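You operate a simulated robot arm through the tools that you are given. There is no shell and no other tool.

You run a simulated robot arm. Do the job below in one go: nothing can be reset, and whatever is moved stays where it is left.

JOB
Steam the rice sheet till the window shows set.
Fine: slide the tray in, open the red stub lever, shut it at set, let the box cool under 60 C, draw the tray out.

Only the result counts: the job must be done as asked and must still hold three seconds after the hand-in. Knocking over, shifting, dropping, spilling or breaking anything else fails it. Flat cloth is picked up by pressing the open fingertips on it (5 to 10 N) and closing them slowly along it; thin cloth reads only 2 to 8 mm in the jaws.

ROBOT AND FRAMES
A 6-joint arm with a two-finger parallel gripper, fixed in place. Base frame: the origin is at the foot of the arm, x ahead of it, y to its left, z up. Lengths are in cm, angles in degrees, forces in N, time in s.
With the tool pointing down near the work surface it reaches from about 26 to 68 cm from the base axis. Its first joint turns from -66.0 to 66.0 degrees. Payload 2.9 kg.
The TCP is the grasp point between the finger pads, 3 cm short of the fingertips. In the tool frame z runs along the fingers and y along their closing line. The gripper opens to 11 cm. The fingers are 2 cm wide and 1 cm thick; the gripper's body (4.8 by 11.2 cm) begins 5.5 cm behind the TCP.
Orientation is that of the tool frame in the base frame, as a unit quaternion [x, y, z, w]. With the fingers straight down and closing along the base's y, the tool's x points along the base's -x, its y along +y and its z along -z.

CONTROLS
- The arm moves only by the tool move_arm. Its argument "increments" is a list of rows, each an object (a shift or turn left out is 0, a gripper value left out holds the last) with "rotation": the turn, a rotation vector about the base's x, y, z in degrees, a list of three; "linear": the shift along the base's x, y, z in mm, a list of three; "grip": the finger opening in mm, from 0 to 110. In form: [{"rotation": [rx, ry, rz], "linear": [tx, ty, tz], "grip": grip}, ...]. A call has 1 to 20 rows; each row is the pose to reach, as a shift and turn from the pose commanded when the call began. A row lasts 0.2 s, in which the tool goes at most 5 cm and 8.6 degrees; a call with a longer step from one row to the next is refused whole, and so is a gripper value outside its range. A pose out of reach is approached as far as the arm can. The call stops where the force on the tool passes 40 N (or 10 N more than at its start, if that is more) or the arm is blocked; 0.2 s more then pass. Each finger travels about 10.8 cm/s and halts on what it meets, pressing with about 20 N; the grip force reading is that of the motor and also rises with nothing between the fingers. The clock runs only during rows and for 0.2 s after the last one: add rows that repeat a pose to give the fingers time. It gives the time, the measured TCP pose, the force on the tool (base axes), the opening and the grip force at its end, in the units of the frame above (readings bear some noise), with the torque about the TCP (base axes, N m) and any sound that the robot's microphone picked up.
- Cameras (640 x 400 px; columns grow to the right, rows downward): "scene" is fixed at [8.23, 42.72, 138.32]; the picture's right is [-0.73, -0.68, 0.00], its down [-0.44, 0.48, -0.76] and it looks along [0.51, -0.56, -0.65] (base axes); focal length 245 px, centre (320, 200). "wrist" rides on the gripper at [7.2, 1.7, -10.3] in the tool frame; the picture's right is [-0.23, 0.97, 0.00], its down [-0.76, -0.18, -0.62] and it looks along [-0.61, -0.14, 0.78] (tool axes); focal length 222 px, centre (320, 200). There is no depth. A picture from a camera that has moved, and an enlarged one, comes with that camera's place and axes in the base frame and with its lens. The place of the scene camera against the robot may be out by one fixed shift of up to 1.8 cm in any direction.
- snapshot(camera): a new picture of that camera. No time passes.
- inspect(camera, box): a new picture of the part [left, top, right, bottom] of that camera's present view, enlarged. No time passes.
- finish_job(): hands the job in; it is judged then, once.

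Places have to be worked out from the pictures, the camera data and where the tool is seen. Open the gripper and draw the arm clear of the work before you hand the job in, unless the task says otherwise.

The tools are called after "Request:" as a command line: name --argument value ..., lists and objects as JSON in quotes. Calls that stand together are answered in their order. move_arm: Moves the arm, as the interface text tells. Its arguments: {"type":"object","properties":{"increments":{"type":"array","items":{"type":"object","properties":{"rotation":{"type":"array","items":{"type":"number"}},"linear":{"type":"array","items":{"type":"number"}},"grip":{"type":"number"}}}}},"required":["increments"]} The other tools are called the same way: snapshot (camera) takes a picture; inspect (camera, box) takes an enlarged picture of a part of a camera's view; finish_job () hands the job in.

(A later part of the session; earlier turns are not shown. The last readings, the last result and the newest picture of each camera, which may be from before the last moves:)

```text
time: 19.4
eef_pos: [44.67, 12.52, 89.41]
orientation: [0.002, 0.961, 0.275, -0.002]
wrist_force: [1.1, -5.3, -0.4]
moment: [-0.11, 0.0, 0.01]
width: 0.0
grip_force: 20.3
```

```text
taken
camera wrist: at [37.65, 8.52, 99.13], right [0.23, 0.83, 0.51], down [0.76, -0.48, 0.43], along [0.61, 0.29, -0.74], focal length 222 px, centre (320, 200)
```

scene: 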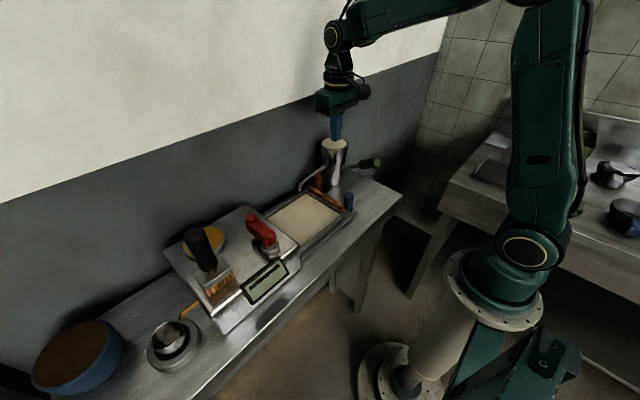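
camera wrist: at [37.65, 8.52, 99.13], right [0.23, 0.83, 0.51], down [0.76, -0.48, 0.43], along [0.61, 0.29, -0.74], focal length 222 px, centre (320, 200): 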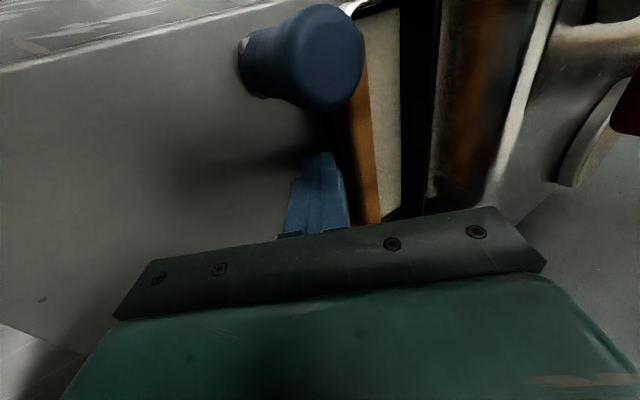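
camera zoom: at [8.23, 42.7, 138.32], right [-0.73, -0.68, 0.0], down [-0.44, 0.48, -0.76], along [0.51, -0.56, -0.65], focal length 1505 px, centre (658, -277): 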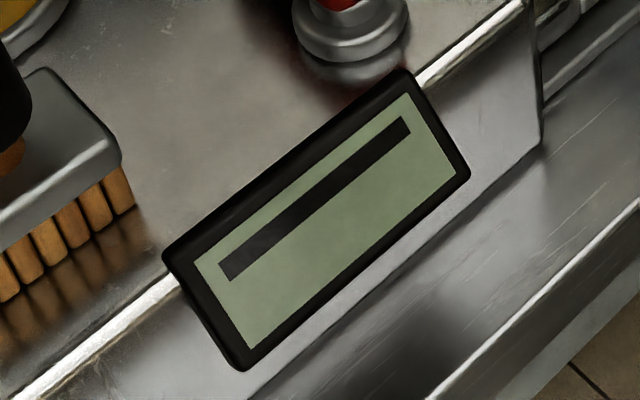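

Still sliding at 5 N, with about 3 cm of tray showing. I'll continue slowly until the force shows it has seated.

Request:
move_arm --increments '[{"linear": [0, 3, 0]}, {"linear": [0, 6, 0]}, {"linear": [0, 9, 0]}, {"linear": [0, 12, 0]}, {"linear": [0, 15, 0]}, {"linear": [0, 18, 0]}, {"linear": [0, 21, 0]}, {"linear": [0, 24, 0]}, {"linear": [0, 27, 0]}, {"linear": [0, 30, 0]}, {"linear": [0, 33, 0]}]'

Request:
inspect --camera "scene" --box '[220, 150, 340, 240]'

Request:
snapshot --camera "wrist"

```text
time: 21.8
eef_pos: [44.8, 15.94, 89.64]
orientation: [-0.001, 0.961, 0.277, 0.001]
wrist_force: [0.3, 0.6, -0.1]
moment: [0.02, -0.01, 0.0]
width: 0.02
grip_force: 19.9
```

```text
4.44 times, centred on (280, 195) of scene
camera zoom: at [8.23, 42.72, 138.32], right [-0.73, -0.68, 0.0], down [-0.44, 0.48, -0.76], along [0.51, -0.56, -0.65], focal length 1087 px, centre (498, 222)
```

zoom: 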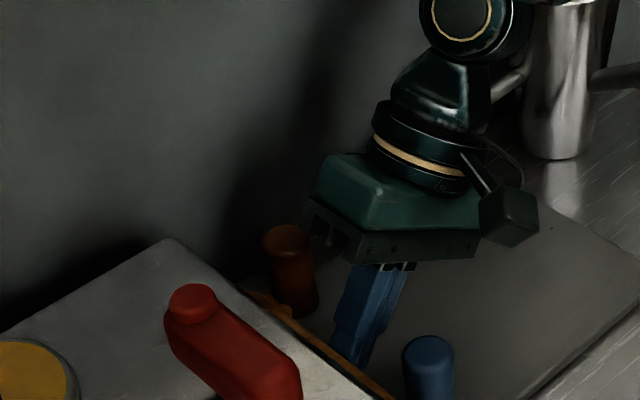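

```text
taken
camera wrist: at [37.75, 11.91, 99.39], right [0.22, 0.82, 0.52], down [0.76, -0.48, 0.44], along [0.61, 0.3, -0.74], focal length 222 px, centre (320, 200)
```

wrist: 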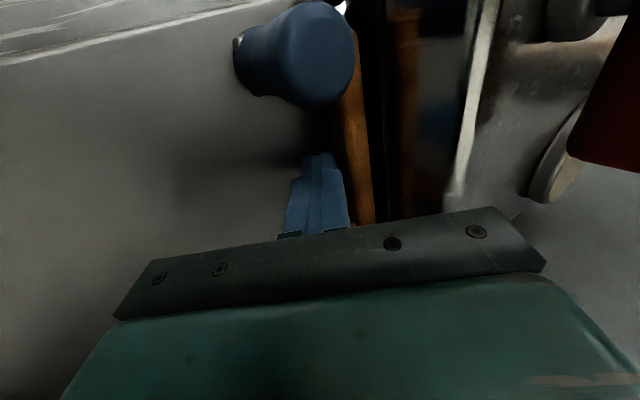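

Force dropped to nothing, as if the tray pulled itself ahead (detent). I'll look closely and then nudge a few more millimetres to check that it is seated.

Request:
inspect --camera "wrist" --box '[220, 0, 460, 230]'

Request:
move_arm --increments '[{"linear": [0, 2, 0]}, {"linear": [0, 4, 0]}, {"linear": [0, 6, 0]}, {"linear": [0, 8, 0]}]'

Request:
inspect --camera "wrist" --box '[220, 0, 460, 230]'

Request:
inspect --camera "scene" --box '[240, 180, 320, 240]'

Request:
inspect --camera "scene" --box '[235, 245, 295, 310]'

```text
1.74 times, centred on (340, 115) of wrist
camera zoom: at [37.75, 11.91, 99.39], right [0.22, 0.82, 0.52], down [0.76, -0.48, 0.44], along [0.61, 0.3, -0.74], focal length 386 px, centre (285, 348)
```

zoom: 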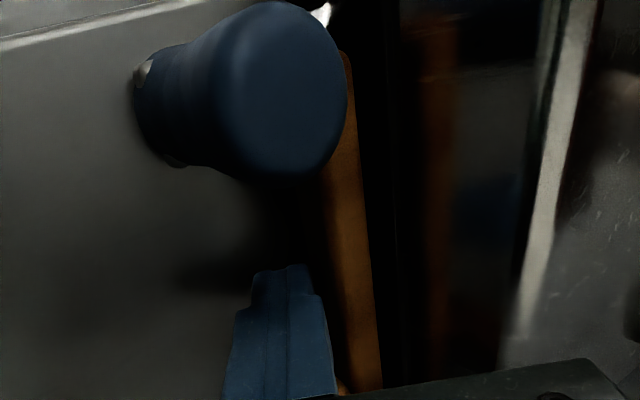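

```text
time: 22.8
eef_pos: [44.82, 16.56, 89.68]
orientation: [-0.001, 0.961, 0.276, 0.0]
wrist_force: [2.3, -5.1, 13.8]
moment: [0.21, 0.05, 0.0]
width: 0.01
grip_force: 20.6
```

```text
1.74 times, centred on (340, 115) of wrist
camera zoom: at [37.72, 12.63, 99.35], right [0.23, 0.83, 0.52], down [0.76, -0.48, 0.44], along [0.61, 0.3, -0.74], focal length 386 px, centre (285, 348)
```

zoom: 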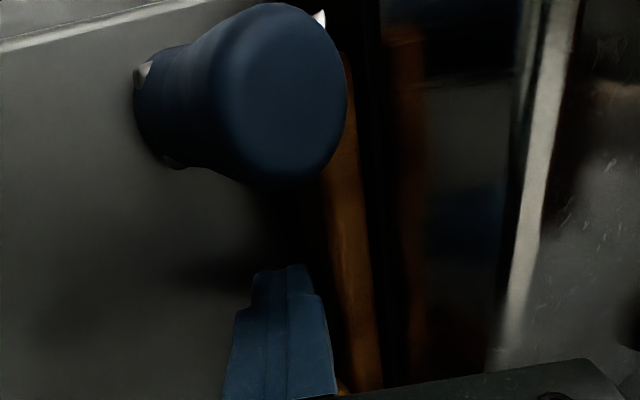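

```text
6.67 times, centred on (280, 210) of scene
camera zoom: at [8.21, 42.7, 138.33], right [-0.73, -0.68, 0.0], down [-0.44, 0.48, -0.76], along [0.51, -0.56, -0.65], focal length 1630 px, centre (587, 133)
```

zoom: 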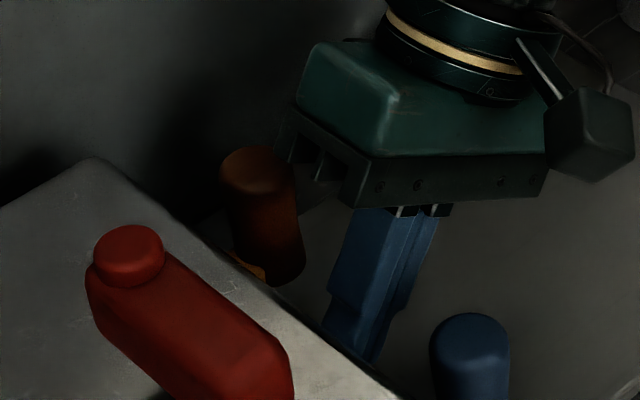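

```text
6.15 times, centred on (265, 278) of scene
camera zoom: at [8.21, 42.7, 138.33], right [-0.73, -0.68, 0.0], down [-0.44, 0.48, -0.76], along [0.51, -0.56, -0.65], focal length 1505 px, centre (658, -277)
```

zoom: 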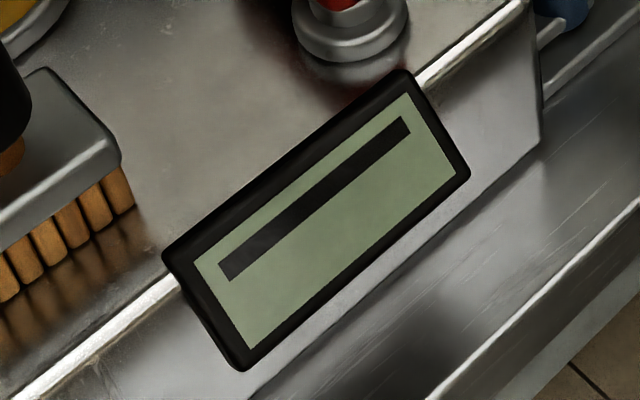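

The bar moved with me but an upward force of 14 N appeared, so I'll back off, lift the tool and look at the gap between bar and box.

Request:
move_arm --increments '[{"linear": [0, -8, 0]}, {"linear": [0, -16, 0]}, {"linear": [0, -20, 20]}, {"linear": [0, -25, 60]}, {"rotation": [-8, 0, 0], "linear": [-20, -30, 100]}, {"rotation": [-16, 0, 0], "linear": [-40, -30, 130]}, {"rotation": [-24, 0, 0], "linear": [-60, -30, 150]}, {"rotation": [-32, 0, 0], "linear": [-80, -30, 170]}, {"rotation": [-32, 0, 0], "linear": [-80, -30, 170]}]'

Request:
snapshot --camera "wrist"

Request:
inspect --camera "scene" --box '[220, 150, 380, 260]'

```text
time: 24.8
eef_pos: [36.81, 13.55, 106.74]
orientation: [0.0, 1.0, -0.001, 0.0]
wrist_force: [0.1, 0.2, 0.3]
moment: [-0.02, -0.02, 0.03]
width: 0.0
grip_force: 19.8
```

```text
taken
camera wrist: at [29.77, 15.29, 117.06], right [0.23, 0.97, 0.0], down [0.76, -0.18, 0.62], along [0.61, -0.14, -0.78], focal length 222 px, centre (320, 200)
```

wrist: 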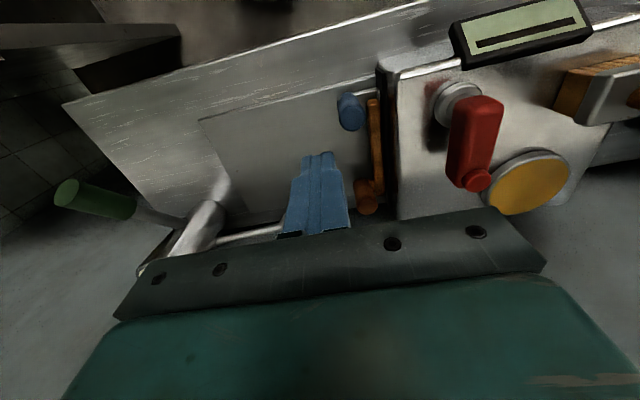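

```text
3.64 times, centred on (300, 205) of scene
camera zoom: at [8.22, 42.72, 138.32], right [-0.73, -0.68, 0.0], down [-0.44, 0.48, -0.76], along [0.51, -0.56, -0.65], focal length 889 px, centre (393, 182)
```

zoom: 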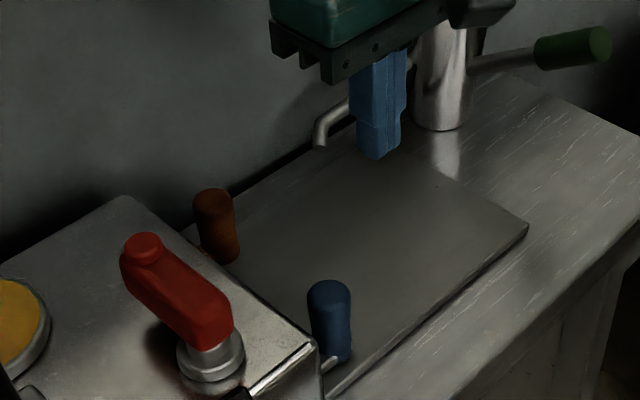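

Request:
inspect --camera "wrist" --box '[320, 60, 440, 220]'

Request:
inspect --camera "wrist" --box '[400, 0, 640, 220]'

```text
2.50 times, centred on (380, 140) of wrist
camera zoom: at [29.77, 15.29, 117.06], right [0.23, 0.97, 0.0], down [0.76, -0.18, 0.62], along [0.61, -0.14, -0.78], focal length 555 px, centre (170, 350)
```

zoom: 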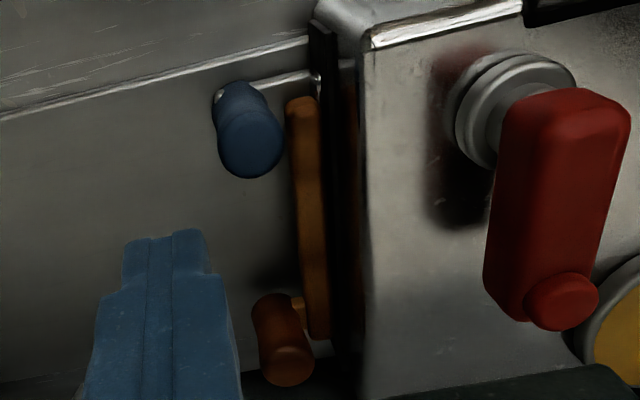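

```text
1.82 times, centred on (520, 110) of wrist
camera zoom: at [29.77, 15.29, 117.06], right [0.23, 0.97, 0.0], down [0.76, -0.18, 0.62], along [0.61, -0.14, -0.78], focal length 404 px, centre (-44, 364)
```

zoom: 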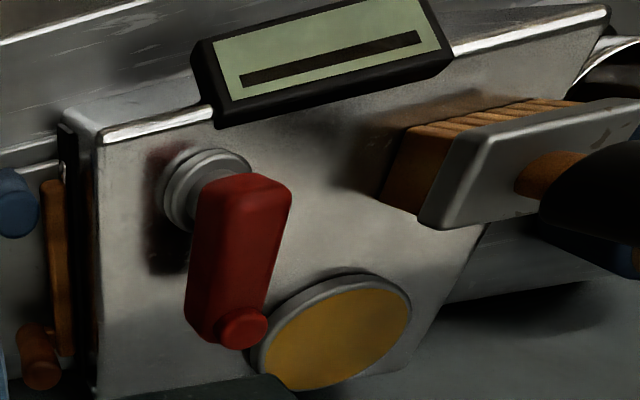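

The tray rim has disappeared into the slot and the bar now sits against the dark frame. To verify that it is fully seated, I'll turn the gripper 90° and open it, so both fingertips can press evenly on the two knobs from behind.

Request:
move_arm --increments '[{"rotation": [0, 0, 8], "linear": [8, -5, 0], "grip": 110}, {"rotation": [0, 0, 16], "linear": [16, -10, 0]}, {"rotation": [0, 0, 24], "linear": [24, -15, 0]}, {"rotation": [0, 0, 32], "linear": [32, -20, 0]}, {"rotation": [0, 0, 40], "linear": [40, -25, 0]}, {"rotation": [0, 0, 48], "linear": [48, -25, 0]}, {"rotation": [0, 0, 56], "linear": [56, -25, 0]}, {"rotation": [0, 0, 64], "linear": [64, -25, 0]}, {"rotation": [0, 0, 72], "linear": [70, -25, 0]}, {"rotation": [0, 0, 80], "linear": [75, -25, 0]}, {"rotation": [0, 0, 88], "linear": [75, -25, 0]}, {"rotation": [0, 0, 90], "linear": [75, -25, 0]}, {"rotation": [0, 0, 90], "linear": [75, -25, 0]}]'

Request:
snapshot --camera "wrist"

```text
time: 27.6
eef_pos: [44.31, 11.06, 106.62]
orientation: [0.708, -0.706, 0.0, 0.0]
wrist_force: [-0.7, -0.7, 0.3]
moment: [0.02, 0.01, 0.0]
width: 11.0
grip_force: 0.0
```

```text
taken
camera wrist: at [42.76, 3.91, 117.0], right [-0.97, 0.23, 0.0], down [0.18, 0.76, 0.62], along [0.14, 0.61, -0.78], focal length 222 px, centre (320, 200)
```

wrist: 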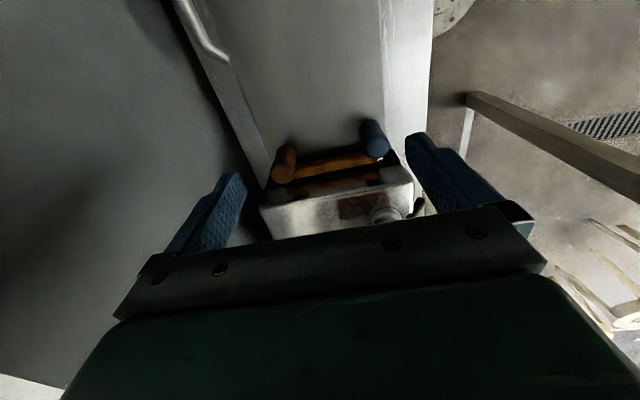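

Zooming to measure the knobs' present positions before descending behind them.

Request:
inspect --camera "wrist" --box '[250, 100, 430, 240]'

```text
2.86 times, centred on (340, 170) of wrist
camera zoom: at [42.76, 3.91, 117.0], right [-0.97, 0.23, 0.0], down [0.18, 0.76, 0.62], along [0.14, 0.61, -0.78], focal length 635 px, centre (263, 286)
```

zoom: 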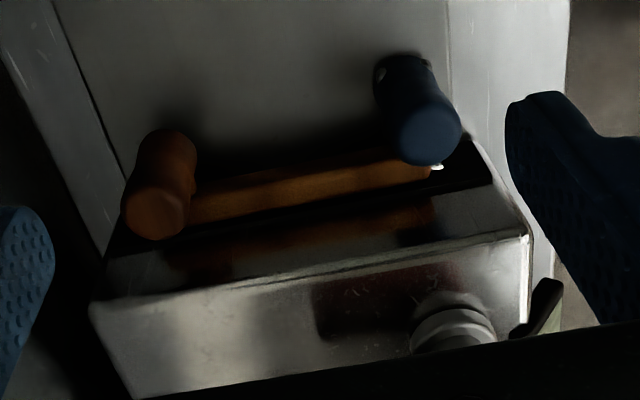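

Knob tops are at about [38.8, 16.7] and [50.6, 17.1]; my open fingertips match that spacing. I'll descend behind them to tip height z≈90 and press forward gently.

Request:
move_arm --increments '[{"linear": [5.5, 0, -35]}, {"linear": [5.5, 0, -70]}, {"linear": [5.5, 0, -105]}, {"linear": [5.5, 0, -130]}, {"linear": [5.5, 0, -136]}, {"linear": [5.5, 0, -136]}]'

Request:
snapshot --camera "wrist"

Request:
inspect --camera "scene" --box '[220, 150, 380, 260]'

```text
time: 29.0
eef_pos: [45.02, 11.17, 93.16]
orientation: [-0.707, 0.707, 0.001, 0.0]
wrist_force: [0.3, 0.1, -0.4]
moment: [-0.01, -0.02, -0.02]
width: 10.99
grip_force: 0.1
```

```text
taken
camera wrist: at [43.42, 3.94, 103.46], right [-0.97, 0.23, 0.0], down [0.18, 0.76, 0.62], along [0.14, 0.61, -0.78], focal length 222 px, centre (320, 200)
```

wrist: 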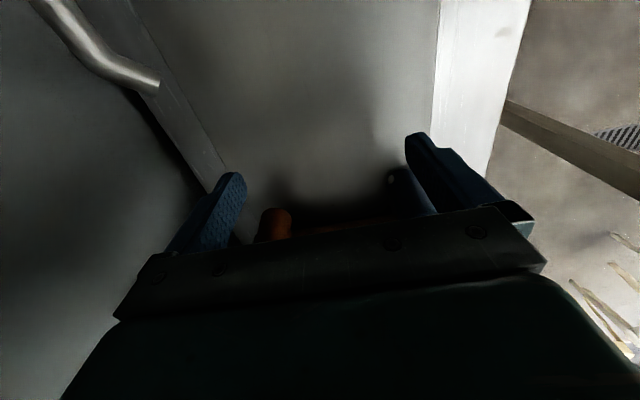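

```text
3.64 times, centred on (300, 205) of scene
camera zoom: at [8.23, 42.72, 138.32], right [-0.73, -0.68, 0.0], down [-0.44, 0.48, -0.76], along [0.51, -0.56, -0.65], focal length 889 px, centre (393, 182)
```

zoom: 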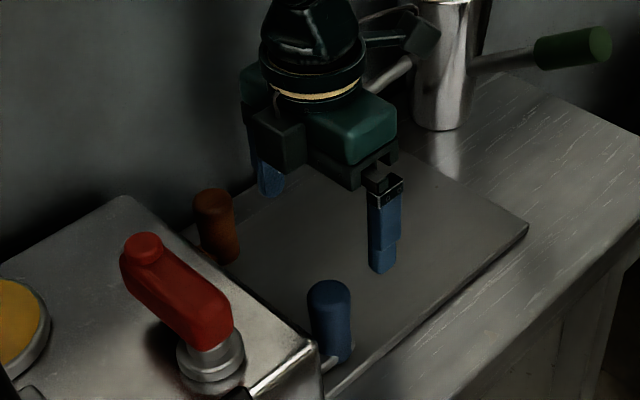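

The fingertips line up with the knobs. Pressing forward slowly to contact and watching the force.

Request:
move_arm --increments '[{"linear": [-2, 8, 0]}, {"linear": [-2, 16, 0]}, {"linear": [-2, 24, 0]}, {"linear": [-2, 30, 0]}, {"linear": [-2, 34, 0]}, {"linear": [-2, 36, 0]}, {"linear": [-2, 38, 0]}, {"linear": [-2, 40, 0]}]'

```text
time: 30.8
eef_pos: [44.47, 15.22, 92.95]
orientation: [-0.706, 0.708, 0.0, 0.0]
wrist_force: [0.4, -3.9, 1.6]
moment: [-0.03, 0.12, 0.28]
width: 10.96
grip_force: 0.1
```

Contact at about 4 N. I'll press on in 1–1.5 mm steps to see whether the tray still moves or is against its stop.

Request:
move_arm --increments '[{"linear": [0, 1.5, 0]}, {"linear": [0, 3, 0]}, {"linear": [0, 4.5, 0]}, {"linear": [0, 6, 0]}]'

Request:
inspect --camera "scene" --box '[240, 180, 340, 250]'

```text
time: 31.8
eef_pos: [44.6, 15.61, 93.0]
orientation: [-0.706, 0.708, 0.0, 0.0]
wrist_force: [-0.8, -11.2, 4.4]
moment: [-0.17, 0.25, 0.7]
width: 10.99
grip_force: 0.2
```

```text
5.71 times, centred on (290, 215) of scene
camera zoom: at [8.22, 42.68, 138.33], right [-0.73, -0.68, 0.0], down [-0.44, 0.48, -0.76], along [0.51, -0.56, -0.65], focal length 1398 px, centre (491, 114)
```

zoom: 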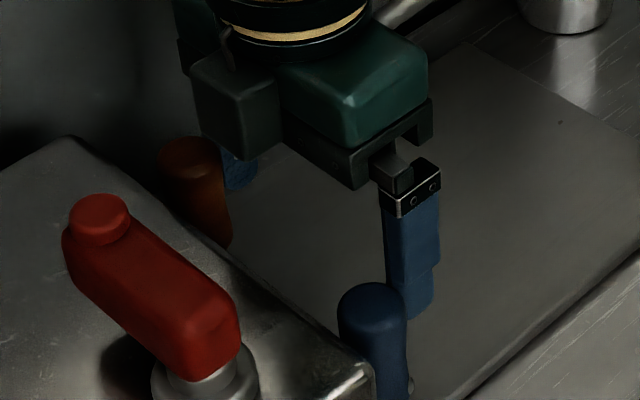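

Only the blue knob is being pressed, and the force rises with almost no motion, which suggests the stop. One more small push will settle it.

Request:
move_arm --increments '[{"linear": [0, 1.5, 0]}, {"linear": [0, 3, 0]}]'

```text
time: 32.4
eef_pos: [44.61, 15.64, 92.98]
orientation: [-0.706, 0.708, -0.001, -0.003]
wrist_force: [0.2, -35.4, 6.3]
moment: [-0.43, 0.23, 2.09]
width: 10.99
grip_force: 0.0
```

At 35 N it doesn't move, so the tray is firmly seated at its stop. I'll back off and lift, then turn to the lever.

Request:
move_arm --increments '[{"linear": [0, -8, 0]}, {"linear": [0, -25, 0]}, {"linear": [0, -45, 0]}, {"linear": [0, -45, 45]}, {"linear": [0, -45, 90]}, {"linear": [0, -45, 130]}, {"linear": [0, -45, 150]}, {"linear": [0, -45, 150]}]'

Request:
inspect --camera "scene" --box '[200, 180, 360, 300]'

Request:
inspect --camera "scene" --box '[235, 245, 295, 310]'

```text
time: 34.2
eef_pos: [44.6, 11.55, 108.1]
orientation: [-0.707, 0.707, 0.0, 0.0]
wrist_force: [-0.3, -0.1, 0.0]
moment: [-0.01, 0.0, 0.0]
width: 10.99
grip_force: 0.1
```

```text
3.33 times, centred on (280, 240) of scene
camera zoom: at [8.22, 42.72, 138.32], right [-0.73, -0.68, 0.0], down [-0.44, 0.48, -0.76], along [0.51, -0.56, -0.65], focal length 815 px, centre (453, 67)
```

zoom: 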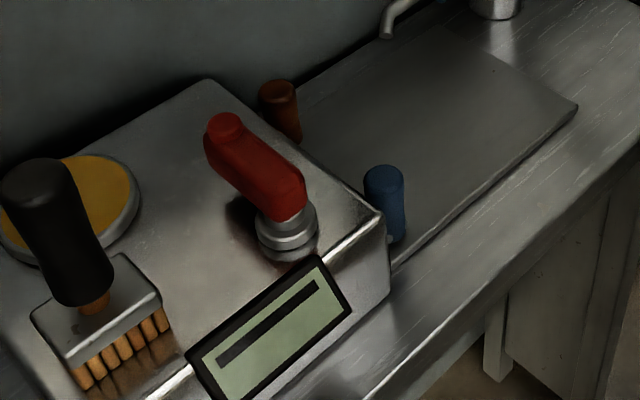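

```text
6.15 times, centred on (265, 278) of scene
camera zoom: at [8.22, 42.72, 138.32], right [-0.73, -0.68, 0.0], down [-0.44, 0.48, -0.76], along [0.51, -0.56, -0.65], focal length 1505 px, centre (658, -277)
```

zoom: 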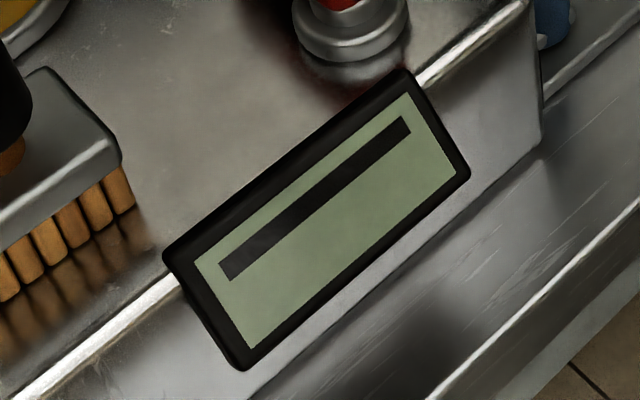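

The tray is in and the display is unchanged. The brush handle stands up to z≈109 near [39.4, 38], so I'll keep the gripper turned 90° (slim in y) for the lever work; I close the fingers and move closer for a look at the lever.

Request:
move_arm --increments '[{"linear": [-5, 20, 0], "grip": 0}, {"linear": [-12, 45, 0]}, {"linear": [-15, 60, 0]}, {"linear": [-15, 60, 0]}, {"linear": [-15, 60, 0]}, {"linear": [-15, 60, 0]}]'

Request:
snapshot --camera "wrist"

Request:
inspect --camera "wrist" --box '[240, 90, 480, 215]'

Request:
snapshot --camera "scene"

```text
time: 35.6
eef_pos: [42.97, 17.48, 107.98]
orientation: [0.707, -0.707, 0.001, 0.0]
wrist_force: [0.4, 0.0, -1.0]
moment: [-0.01, 0.0, 0.02]
width: 0.0
grip_force: 19.8
```

```text
taken
camera wrist: at [41.46, 10.2, 118.4], right [-0.97, 0.23, 0.0], down [0.18, 0.76, 0.62], along [0.14, 0.61, -0.78], focal length 222 px, centre (320, 200)
```

wrist: 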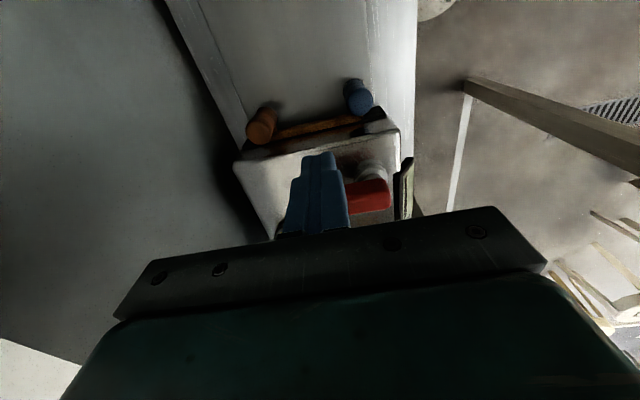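

```text
2.67 times, centred on (360, 152) of wrist
camera zoom: at [41.46, 10.2, 118.4], right [-0.97, 0.23, 0.0], down [0.18, 0.76, 0.62], along [0.14, 0.61, -0.78], focal length 592 px, centre (213, 327)
```

zoom: 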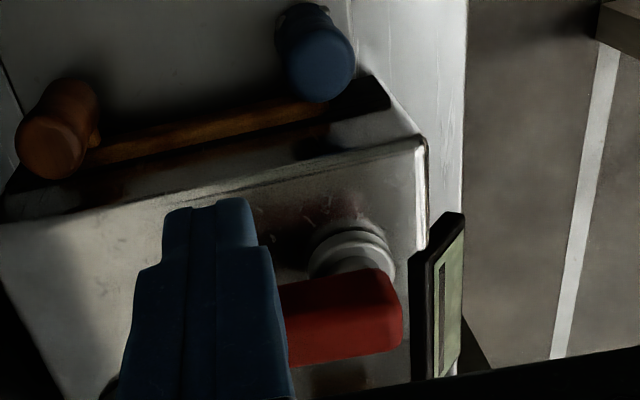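

```text
taken
```

scene: 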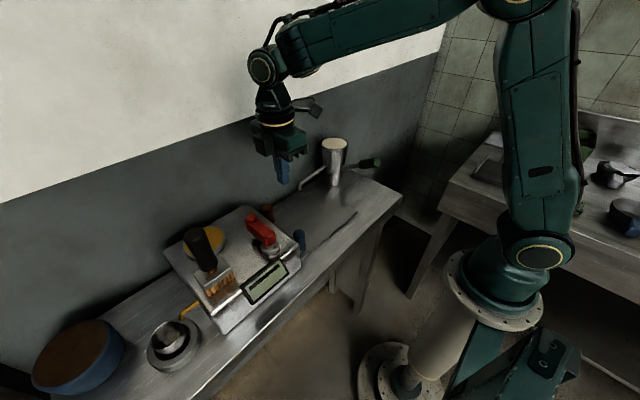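

From this view the lever lies along +x from its pivot near [38.6, 25.9], with its -y face at y≈24.7 and body at z≈98–100. I'll lower the closed fingertips beside its outer end on the -y side.

Request:
move_arm --increments '[{"linear": [3, 20, -10]}, {"linear": [3, 35, -30]}, {"linear": [3, 45, -50]}, {"linear": [3, 47, -62]}, {"linear": [3, 47, -66]}, {"linear": [3, 47, -66]}]'

Request:
snapshot --camera "wrist"

Request:
inspect --camera "scene" --box '[200, 190, 320, 310]'

```text
time: 37.0
eef_pos: [43.42, 22.09, 101.26]
orientation: [-0.707, 0.707, -0.001, 0.0]
wrist_force: [-0.3, 0.0, -0.4]
moment: [-0.02, 0.0, 0.0]
width: 0.01
grip_force: 20.1
```

```text
taken
camera wrist: at [41.87, 14.93, 111.68], right [-0.97, 0.23, 0.0], down [0.18, 0.76, 0.62], along [0.14, 0.61, -0.78], focal length 222 px, centre (320, 200)
```

wrist: 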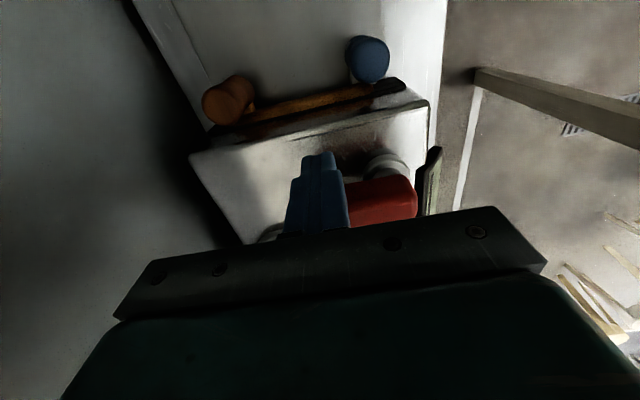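

```text
3.33 times, centred on (260, 250) of scene
camera zoom: at [8.23, 42.72, 138.32], right [-0.73, -0.68, 0.0], down [-0.44, 0.48, -0.76], along [0.51, -0.56, -0.65], focal length 815 px, centre (520, 33)
```

zoom: 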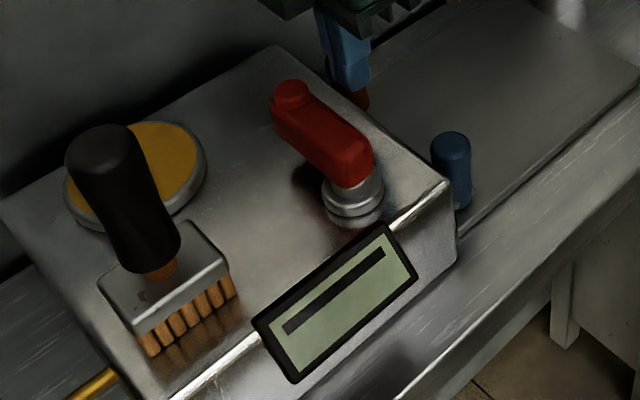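

The fingers are beside the lever's outer end, and the scene view keeps both lever and display visible. I'll make a small test push in +y to see whether the lever turns that way.

Request:
move_arm --increments '[{"linear": [0, 6, 0]}, {"linear": [0, 11, 0]}, {"linear": [0, 14, 0]}, {"linear": [0, 17, 0]}]'

Request:
inspect --camera "scene" --box '[200, 190, 320, 310]'

```text
time: 38.0
eef_pos: [43.38, 23.87, 101.42]
orientation: [0.707, -0.707, 0.0, 0.0]
wrist_force: [-0.2, 1.3, 0.5]
moment: [-0.01, 0.0, 0.03]
width: 0.0
grip_force: 20.3
```

```text
3.33 times, centred on (260, 250) of scene
camera zoom: at [8.23, 42.72, 138.32], right [-0.73, -0.68, 0.0], down [-0.44, 0.48, -0.76], along [0.51, -0.56, -0.65], focal length 815 px, centre (520, 33)
```

zoom: 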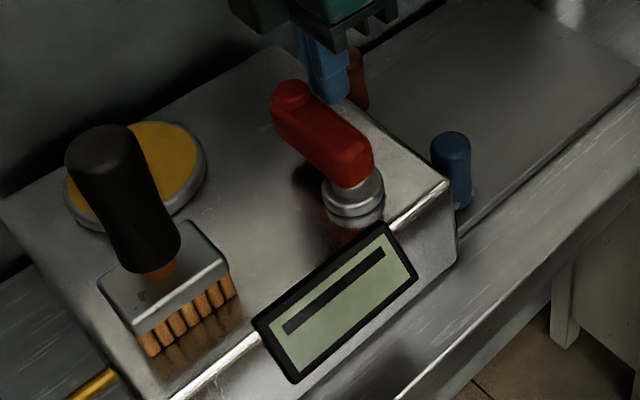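

No contact yet (about 1 N is noise). I'll push a few more millimetres.

Request:
move_arm --increments '[{"linear": [0, 3, 0]}, {"linear": [0, 6, 0]}, {"linear": [0, 9, 0]}]'

Request:
inspect --camera "scene" --box '[200, 190, 320, 310]'

```text
time: 38.8
eef_pos: [43.46, 24.73, 101.41]
orientation: [0.707, -0.707, 0.0, 0.0]
wrist_force: [1.4, -1.3, 0.9]
moment: [-0.03, -0.05, 0.0]
width: 0.0
grip_force: 19.8
```

```text
3.33 times, centred on (260, 250) of scene
camera zoom: at [8.23, 42.71, 138.32], right [-0.73, -0.68, 0.0], down [-0.44, 0.48, -0.76], along [0.51, -0.56, -0.65], focal length 815 px, centre (520, 33)
```

zoom: 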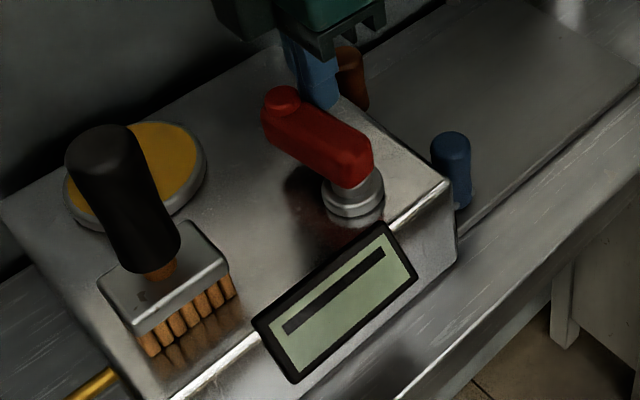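

The lever turned a few degrees toward +y at about 1–2 N, so that is the free direction. I'll follow its arc to about 45° and check the force, sound and display.

Request:
move_arm --increments '[{"linear": [3, 4, 0]}, {"linear": [5, 8, 0]}, {"linear": [5, 12, 0]}, {"linear": [4.6, 17, 0]}, {"linear": [3.5, 22, 0]}, {"linear": [2, 26, 0]}, {"linear": [1, 30, 0]}]'

Request:
inspect --camera "scene" --box '[200, 190, 320, 310]'

```text
time: 40.4
eef_pos: [43.48, 27.77, 101.49]
orientation: [-0.707, 0.707, 0.001, 0.0]
wrist_force: [0.1, -0.8, 0.6]
moment: [-0.04, -0.03, 0.06]
width: 0.0
grip_force: 20.4
```

```text
3.33 times, centred on (260, 250) of scene
camera zoom: at [8.22, 42.71, 138.32], right [-0.73, -0.68, 0.0], down [-0.44, 0.48, -0.76], along [0.51, -0.56, -0.65], focal length 815 px, centre (520, 33)
```

zoom: 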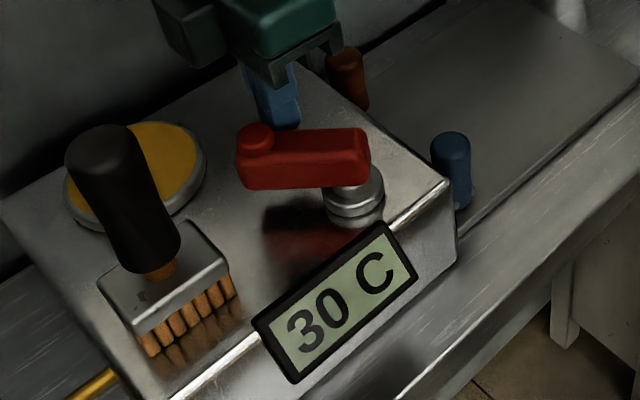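

The display now reads "30 C", so steam is starting. I'll continue opening along the arc toward the full stop.

Request:
move_arm --increments '[{"linear": [-2, 5, 0]}, {"linear": [-5, 9, 0]}, {"linear": [-8, 13, 0]}, {"linear": [-12, 17, 0]}, {"linear": [-16, 21, 0]}]'

Request:
inspect --camera "scene" --box '[200, 190, 320, 310]'

```text
time: 41.6
eef_pos: [41.9, 29.98, 101.32]
orientation: [0.707, -0.707, 0.0, 0.0]
wrist_force: [0.8, -1.4, -0.9]
moment: [-0.03, -0.02, -0.01]
width: 0.01
grip_force: 19.7
```

```text
3.33 times, centred on (260, 250) of scene
camera zoom: at [8.23, 42.71, 138.32], right [-0.73, -0.68, 0.0], down [-0.44, 0.48, -0.76], along [0.51, -0.56, -0.65], focal length 815 px, centre (520, 33)
```

zoom: 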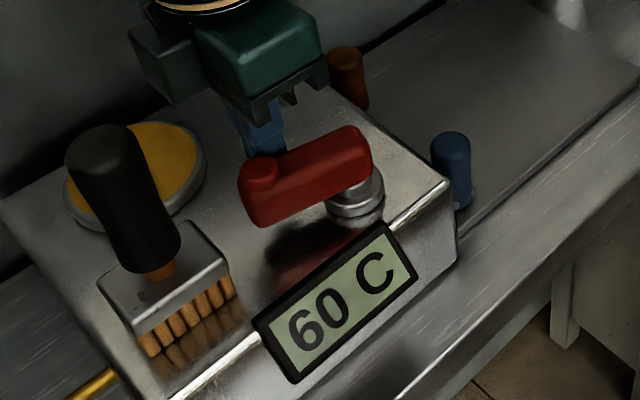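

It jumped to 60 C within a second, so heating is fast. I'll hop the fingers over the lever to its other side now, ready to shut it, and check the display midway.

Request:
move_arm --increments '[{"linear": [3, -2, 25]}, {"linear": [0, 0, 44]}, {"linear": [-25, 8, 44]}, {"linear": [-43, 14, 44]}]'

Request:
inspect --camera "scene" --box '[180, 180, 320, 310]'

```text
time: 42.6
eef_pos: [37.55, 31.37, 105.88]
orientation: [-0.707, 0.707, -0.001, 0.0]
wrist_force: [0.1, -0.3, 0.2]
moment: [-0.01, -0.05, 0.01]
width: 0.0
grip_force: 19.6
```

```text
3.08 times, centred on (250, 245) of scene
camera zoom: at [8.23, 42.72, 138.32], right [-0.73, -0.68, 0.0], down [-0.44, 0.48, -0.76], along [0.51, -0.56, -0.65], focal length 752 px, centre (535, 62)
```

zoom: 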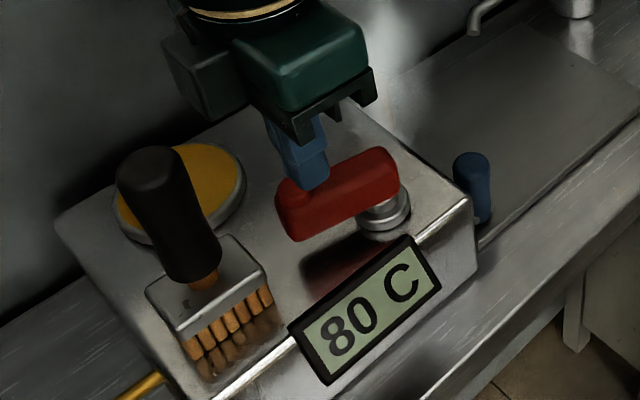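

80 C and still no "set". The lever end sits near [40, 31.9], so I shift slightly further to -x and lower the fingers beside its closing side.

Request:
move_arm --increments '[{"linear": [-8, 0, -12]}, {"linear": [-8, 0, -30]}, {"linear": [-8, 0, -43]}]'

Request:
inspect --camera "scene" --box '[180, 180, 320, 310]'

```text
time: 43.4
eef_pos: [36.84, 31.3, 101.53]
orientation: [-0.707, 0.708, 0.0, 0.001]
wrist_force: [-0.5, -0.2, -0.3]
moment: [0.01, 0.02, 0.02]
width: 0.0
grip_force: 20.4
```

```text
3.08 times, centred on (250, 245) of scene
camera zoom: at [8.23, 42.72, 138.32], right [-0.73, -0.68, 0.0], down [-0.44, 0.48, -0.76], along [0.51, -0.56, -0.65], focal length 752 px, centre (535, 62)
```

zoom: 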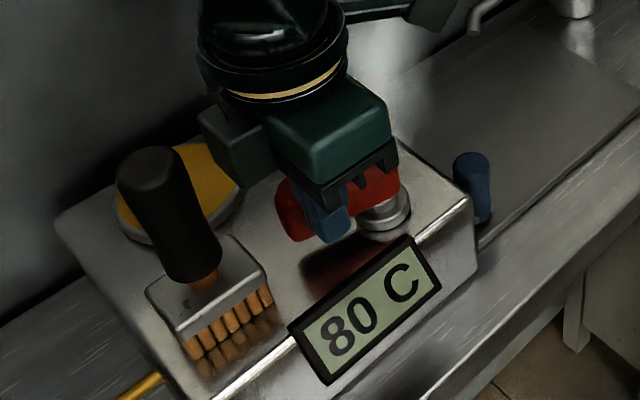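

The fingers are in place to shut the lever, and the display is still readable at 80 C. Now I wait in short steps and read it after each.

Request:
move_arm --increments '[{"linear": [0, 0, 0]}, {"linear": [0, 0, 0]}]'

Request:
inspect --camera "scene" --box '[180, 180, 320, 310]'

```text
time: 44.0
eef_pos: [36.74, 31.34, 101.54]
orientation: [0.707, -0.707, 0.001, 0.0]
wrist_force: [0.2, -0.2, 0.3]
moment: [0.0, 0.0, -0.02]
width: 0.0
grip_force: 20.3
```

```text
3.08 times, centred on (250, 245) of scene
camera zoom: at [8.23, 42.72, 138.32], right [-0.73, -0.68, 0.0], down [-0.44, 0.48, -0.76], along [0.51, -0.56, -0.65], focal length 752 px, centre (535, 62)
```

zoom: 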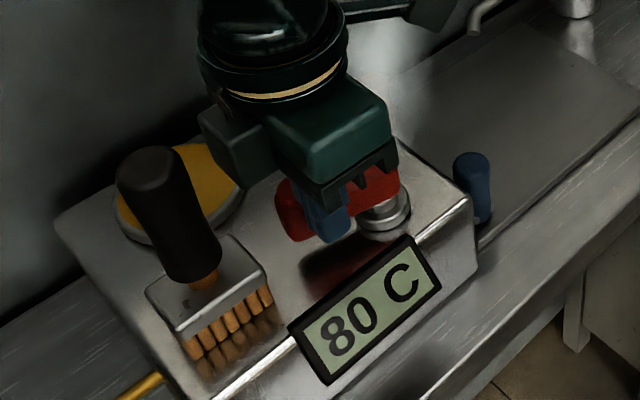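

Still 80 C. Waiting a bit longer.

Request:
move_arm --increments '[{"linear": [0, 0, 0]}, {"linear": [0, 0, 0]}, {"linear": [0, 0, 0]}]'

Request:
inspect --camera "scene" --box '[180, 180, 320, 310]'

```text
time: 44.8
eef_pos: [36.66, 31.41, 101.58]
orientation: [0.708, -0.707, 0.001, 0.0]
wrist_force: [-0.5, 0.8, -0.3]
moment: [-0.02, -0.01, 0.01]
width: 0.01
grip_force: 19.6
```

```text
3.08 times, centred on (250, 245) of scene
camera zoom: at [8.23, 42.72, 138.32], right [-0.73, -0.68, 0.0], down [-0.44, 0.48, -0.76], along [0.51, -0.56, -0.65], focal length 752 px, centre (535, 62)
```

zoom: 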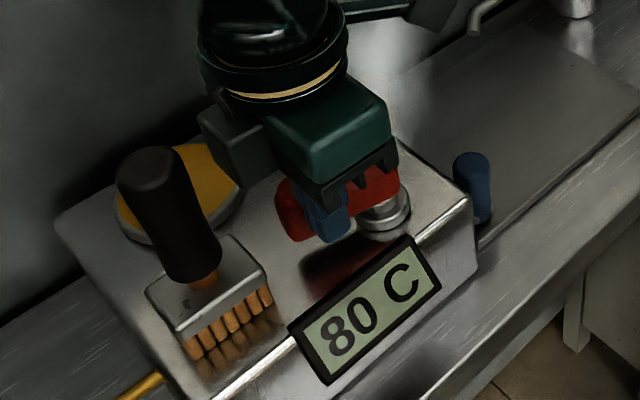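

Holding at 80 C; the gold disc looks unchanged. I'll wait another second and check both.

Request:
move_arm --increments '[{"linear": [0, 0, 0]}, {"linear": [0, 0, 0]}, {"linear": [0, 0, 0]}, {"linear": [0, 0, 0]}]'

Request:
inspect --camera "scene" --box '[180, 180, 320, 310]'

```text
time: 45.8
eef_pos: [36.79, 31.33, 101.55]
orientation: [0.707, -0.707, 0.0, 0.0]
wrist_force: [-0.8, 0.3, 0.4]
moment: [-0.01, -0.05, -0.01]
width: 0.01
grip_force: 19.7
```

```text
3.08 times, centred on (250, 245) of scene
camera zoom: at [8.23, 42.72, 138.32], right [-0.73, -0.68, 0.0], down [-0.44, 0.48, -0.76], along [0.51, -0.56, -0.65], focal length 752 px, centre (535, 62)
```

zoom: 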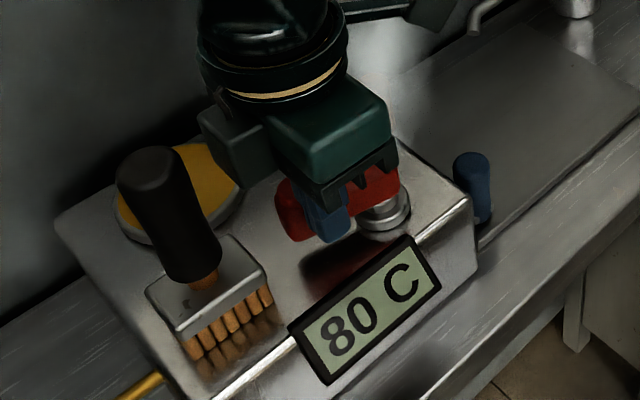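

Plateau at 80 C for 3 s; the sheet may just need time at temperature. I keep waiting in roughly one-second steps.

Request:
move_arm --increments '[{"linear": [0, 0, 0]}, {"linear": [0, 0, 0]}, {"linear": [0, 0, 0]}, {"linear": [0, 0, 0]}]'

Request:
inspect --camera "scene" --box '[180, 180, 320, 310]'

Request:
snapshot --camera "wrist"

```text
time: 46.8
eef_pos: [36.69, 31.3, 101.54]
orientation: [-0.707, 0.707, -0.001, 0.0]
wrist_force: [0.1, 0.1, 0.3]
moment: [-0.02, -0.01, 0.01]
width: 0.01
grip_force: 20.7
```

```text
3.08 times, centred on (250, 245) of scene
camera zoom: at [8.23, 42.72, 138.32], right [-0.73, -0.68, 0.0], down [-0.44, 0.48, -0.76], along [0.51, -0.56, -0.65], focal length 752 px, centre (535, 62)
```

zoom: 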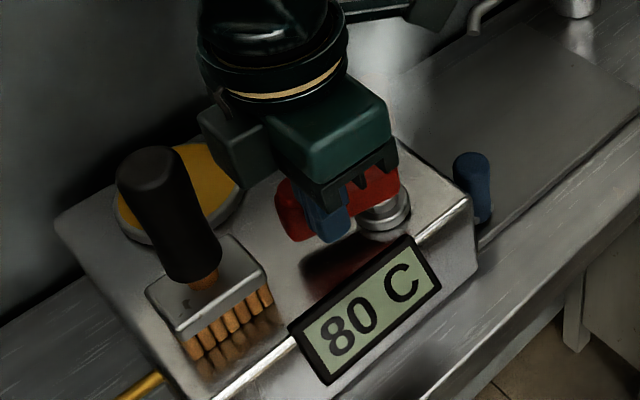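

```text
taken
camera wrist: at [35.2, 24.1, 111.87], right [-0.97, 0.23, 0.0], down [0.18, 0.76, 0.62], along [0.14, 0.61, -0.78], focal length 222 px, centre (320, 200)
```

wrist: 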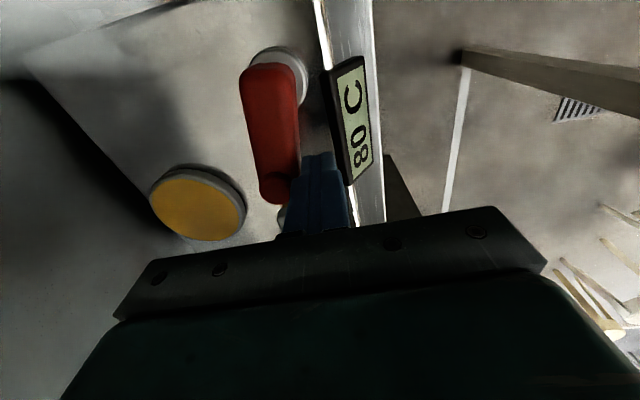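

The lever is about 80° open and the gold window still looks the same. I keep waiting and checking.

Request:
move_arm --increments '[{"linear": [0, 0, 0]}, {"linear": [0, 0, 0]}, {"linear": [0, 0, 0]}, {"linear": [0, 0, 0]}, {"linear": [0, 0, 0]}]'

Request:
inspect --camera "wrist" --box '[130, 20, 410, 220]'

```text
time: 48.0
eef_pos: [36.73, 31.23, 101.5]
orientation: [0.708, -0.706, 0.001, 0.0]
wrist_force: [0.6, 0.8, 0.2]
moment: [0.02, 0.0, -0.01]
width: 0.03
grip_force: 20.3
```

```text
2.00 times, centred on (270, 120) of wrist
camera zoom: at [35.2, 24.1, 111.87], right [-0.97, 0.23, 0.0], down [0.18, 0.76, 0.62], along [0.14, 0.61, -0.78], focal length 444 px, centre (420, 360)
```

zoom: 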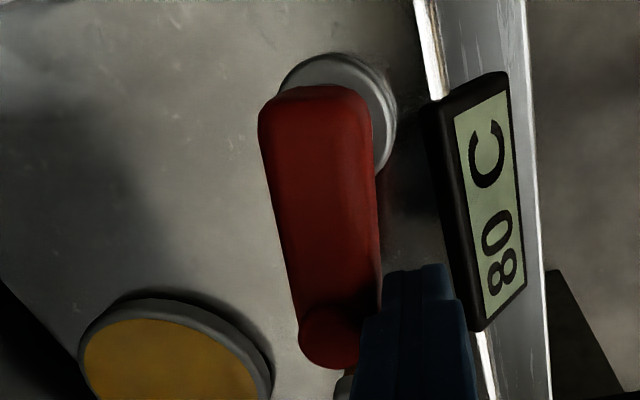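

Still 80 C with the window amber. This wrist view shows display, window and lever together, so I'll keep using it while waiting.

Request:
move_arm --increments '[{"linear": [0, 0, 0]}, {"linear": [0, 0, 0]}, {"linear": [0, 0, 0]}, {"linear": [0, 0, 0]}, {"linear": [0, 0, 0]}]'

Request:
inspect --camera "wrist" --box '[130, 20, 410, 220]'

```text
time: 49.2
eef_pos: [36.77, 31.38, 101.55]
orientation: [0.707, -0.707, 0.0, 0.0]
wrist_force: [-0.1, -0.3, -0.7]
moment: [0.01, 0.0, 0.03]
width: 0.0
grip_force: 20.2
```

```text
2.00 times, centred on (270, 120) of wrist
camera zoom: at [35.2, 24.1, 111.87], right [-0.97, 0.23, 0.0], down [0.18, 0.76, 0.62], along [0.14, 0.61, -0.78], focal length 444 px, centre (420, 360)
```

zoom: 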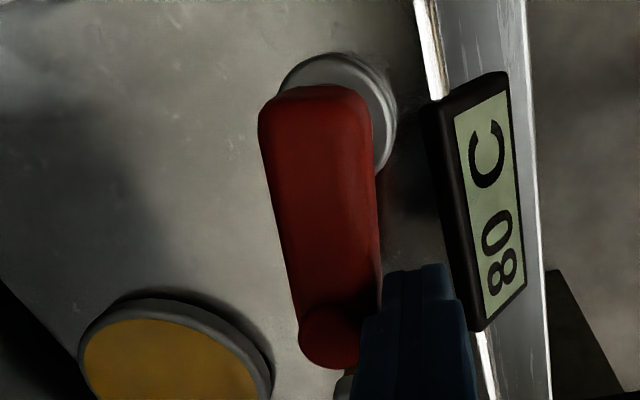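

No change yet. Continuing the wait with the fingers ready.

Request:
move_arm --increments '[{"linear": [0, 0, 0]}, {"linear": [0, 0, 0]}, {"linear": [0, 0, 0]}, {"linear": [0, 0, 0]}, {"linear": [0, 0, 0]}]'

Request:
inspect --camera "wrist" --box '[130, 20, 410, 220]'

```text
time: 50.4
eef_pos: [36.74, 31.36, 101.48]
orientation: [0.707, -0.707, 0.0, 0.0]
wrist_force: [0.2, 0.0, 0.8]
moment: [-0.03, 0.0, 0.03]
width: 0.01
grip_force: 19.8
```

```text
2.00 times, centred on (270, 120) of wrist
camera zoom: at [35.2, 24.1, 111.87], right [-0.97, 0.23, 0.0], down [0.18, 0.76, 0.62], along [0.14, 0.61, -0.78], focal length 444 px, centre (420, 360)
```

zoom: 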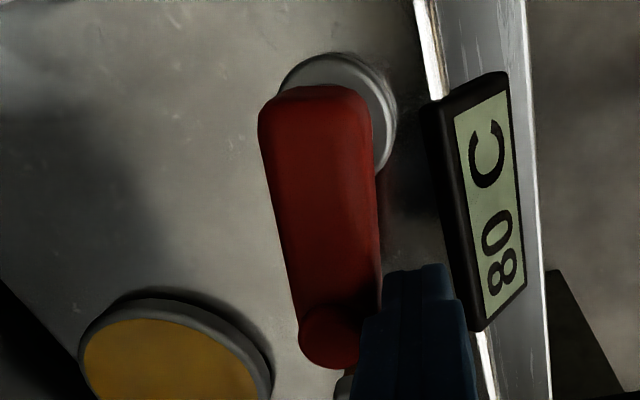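

Request:
move_arm --increments '[{"linear": [0, 0, 0]}, {"linear": [0, 0, 0]}, {"linear": [0, 0, 0]}, {"linear": [0, 0, 0]}, {"linear": [0, 0, 0]}]'

Request:
inspect --camera "wrist" --box '[130, 20, 410, 220]'

```text
time: 51.6
eef_pos: [36.74, 31.33, 101.5]
orientation: [-0.707, 0.707, 0.0, 0.0]
wrist_force: [-0.2, -0.4, -0.5]
moment: [-0.01, 0.02, 0.0]
width: 0.0
grip_force: 19.9
```

```text
2.00 times, centred on (270, 120) of wrist
camera zoom: at [35.2, 24.1, 111.87], right [-0.97, 0.23, 0.0], down [0.18, 0.76, 0.62], along [0.14, 0.61, -0.78], focal length 444 px, centre (420, 360)
```

zoom: 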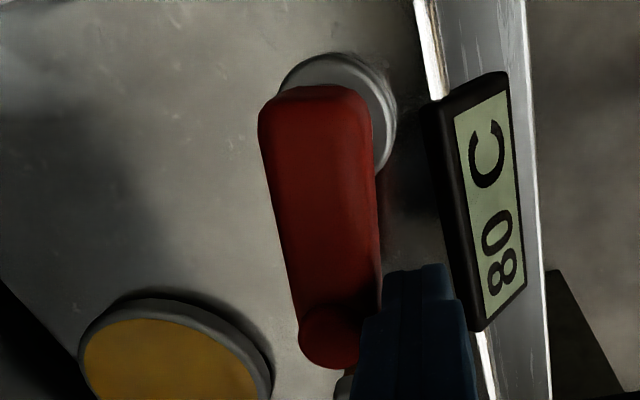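

Still 80 C and amber after 11 s of steam. Continuing.

Request:
move_arm --increments '[{"linear": [0, 0, 0]}, {"linear": [0, 0, 0]}, {"linear": [0, 0, 0]}, {"linear": [0, 0, 0]}, {"linear": [0, 0, 0]}]'

Request:
inspect --camera "wrist" --box '[130, 20, 410, 220]'

```text
time: 52.8
eef_pos: [36.73, 31.31, 101.53]
orientation: [-0.707, 0.707, 0.0, 0.0]
wrist_force: [-0.2, -0.5, -0.6]
moment: [-0.02, 0.0, 0.02]
width: 0.03
grip_force: 20.4
```

```text
2.00 times, centred on (270, 120) of wrist
camera zoom: at [35.21, 24.11, 111.87], right [-0.97, 0.23, 0.0], down [0.18, 0.76, 0.62], along [0.14, 0.61, -0.78], focal length 444 px, centre (420, 360)
```

zoom: 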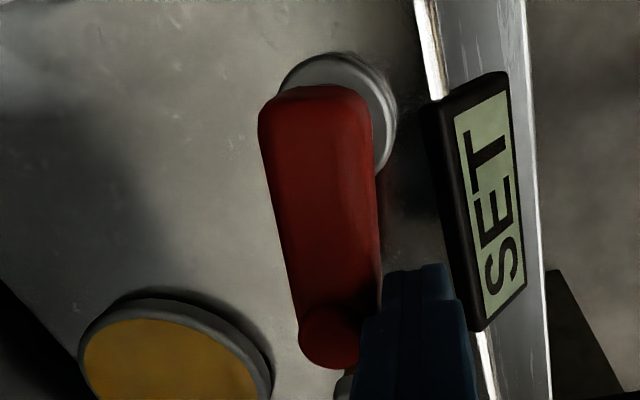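

The display now shows SET. Shutting the lever at once by sweeping it back along its arc to the +x position.

Request:
move_arm --increments '[{"linear": [12, -2, 0]}, {"linear": [24, -2.4, 0]}, {"linear": [37, -5.5, 0]}, {"linear": [49.6, -12, 0]}, {"linear": [59.7, -21, 0]}, {"linear": [65, -29, 0]}, {"linear": [67, -34, 0]}]'

Request:
inspect --camera "scene" --box '[180, 180, 320, 310]'

Request:
snapshot --camera "wrist"

```text
time: 54.4
eef_pos: [43.24, 28.89, 101.47]
orientation: [0.714, -0.7, -0.002, -0.003]
wrist_force: [-2.9, 11.1, -1.5]
moment: [0.19, -0.02, -0.08]
width: 0.0
grip_force: 19.9
stopped in row 7: the force on the tool passed its limit at 46 N (the readings are from after the stop); the commanded pose is now the measured one
```

```text
3.08 times, centred on (250, 245) of scene
camera zoom: at [8.22, 42.75, 138.31], right [-0.73, -0.68, 0.0], down [-0.44, 0.48, -0.76], along [0.51, -0.56, -0.65], focal length 752 px, centre (535, 62)
```

zoom: 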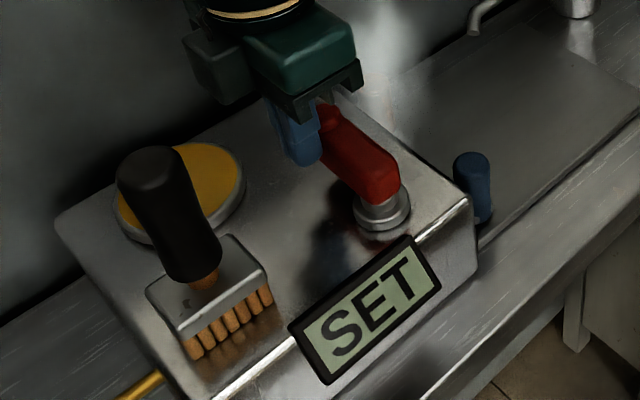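

```text
taken
camera wrist: at [41.78, 21.54, 111.74], right [-0.98, 0.21, 0.0], down [0.16, 0.76, 0.63], along [0.13, 0.62, -0.78], focal length 222 px, centre (320, 200)
```

wrist: 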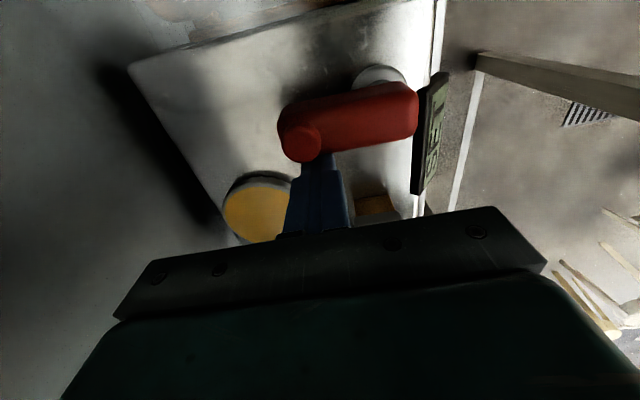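

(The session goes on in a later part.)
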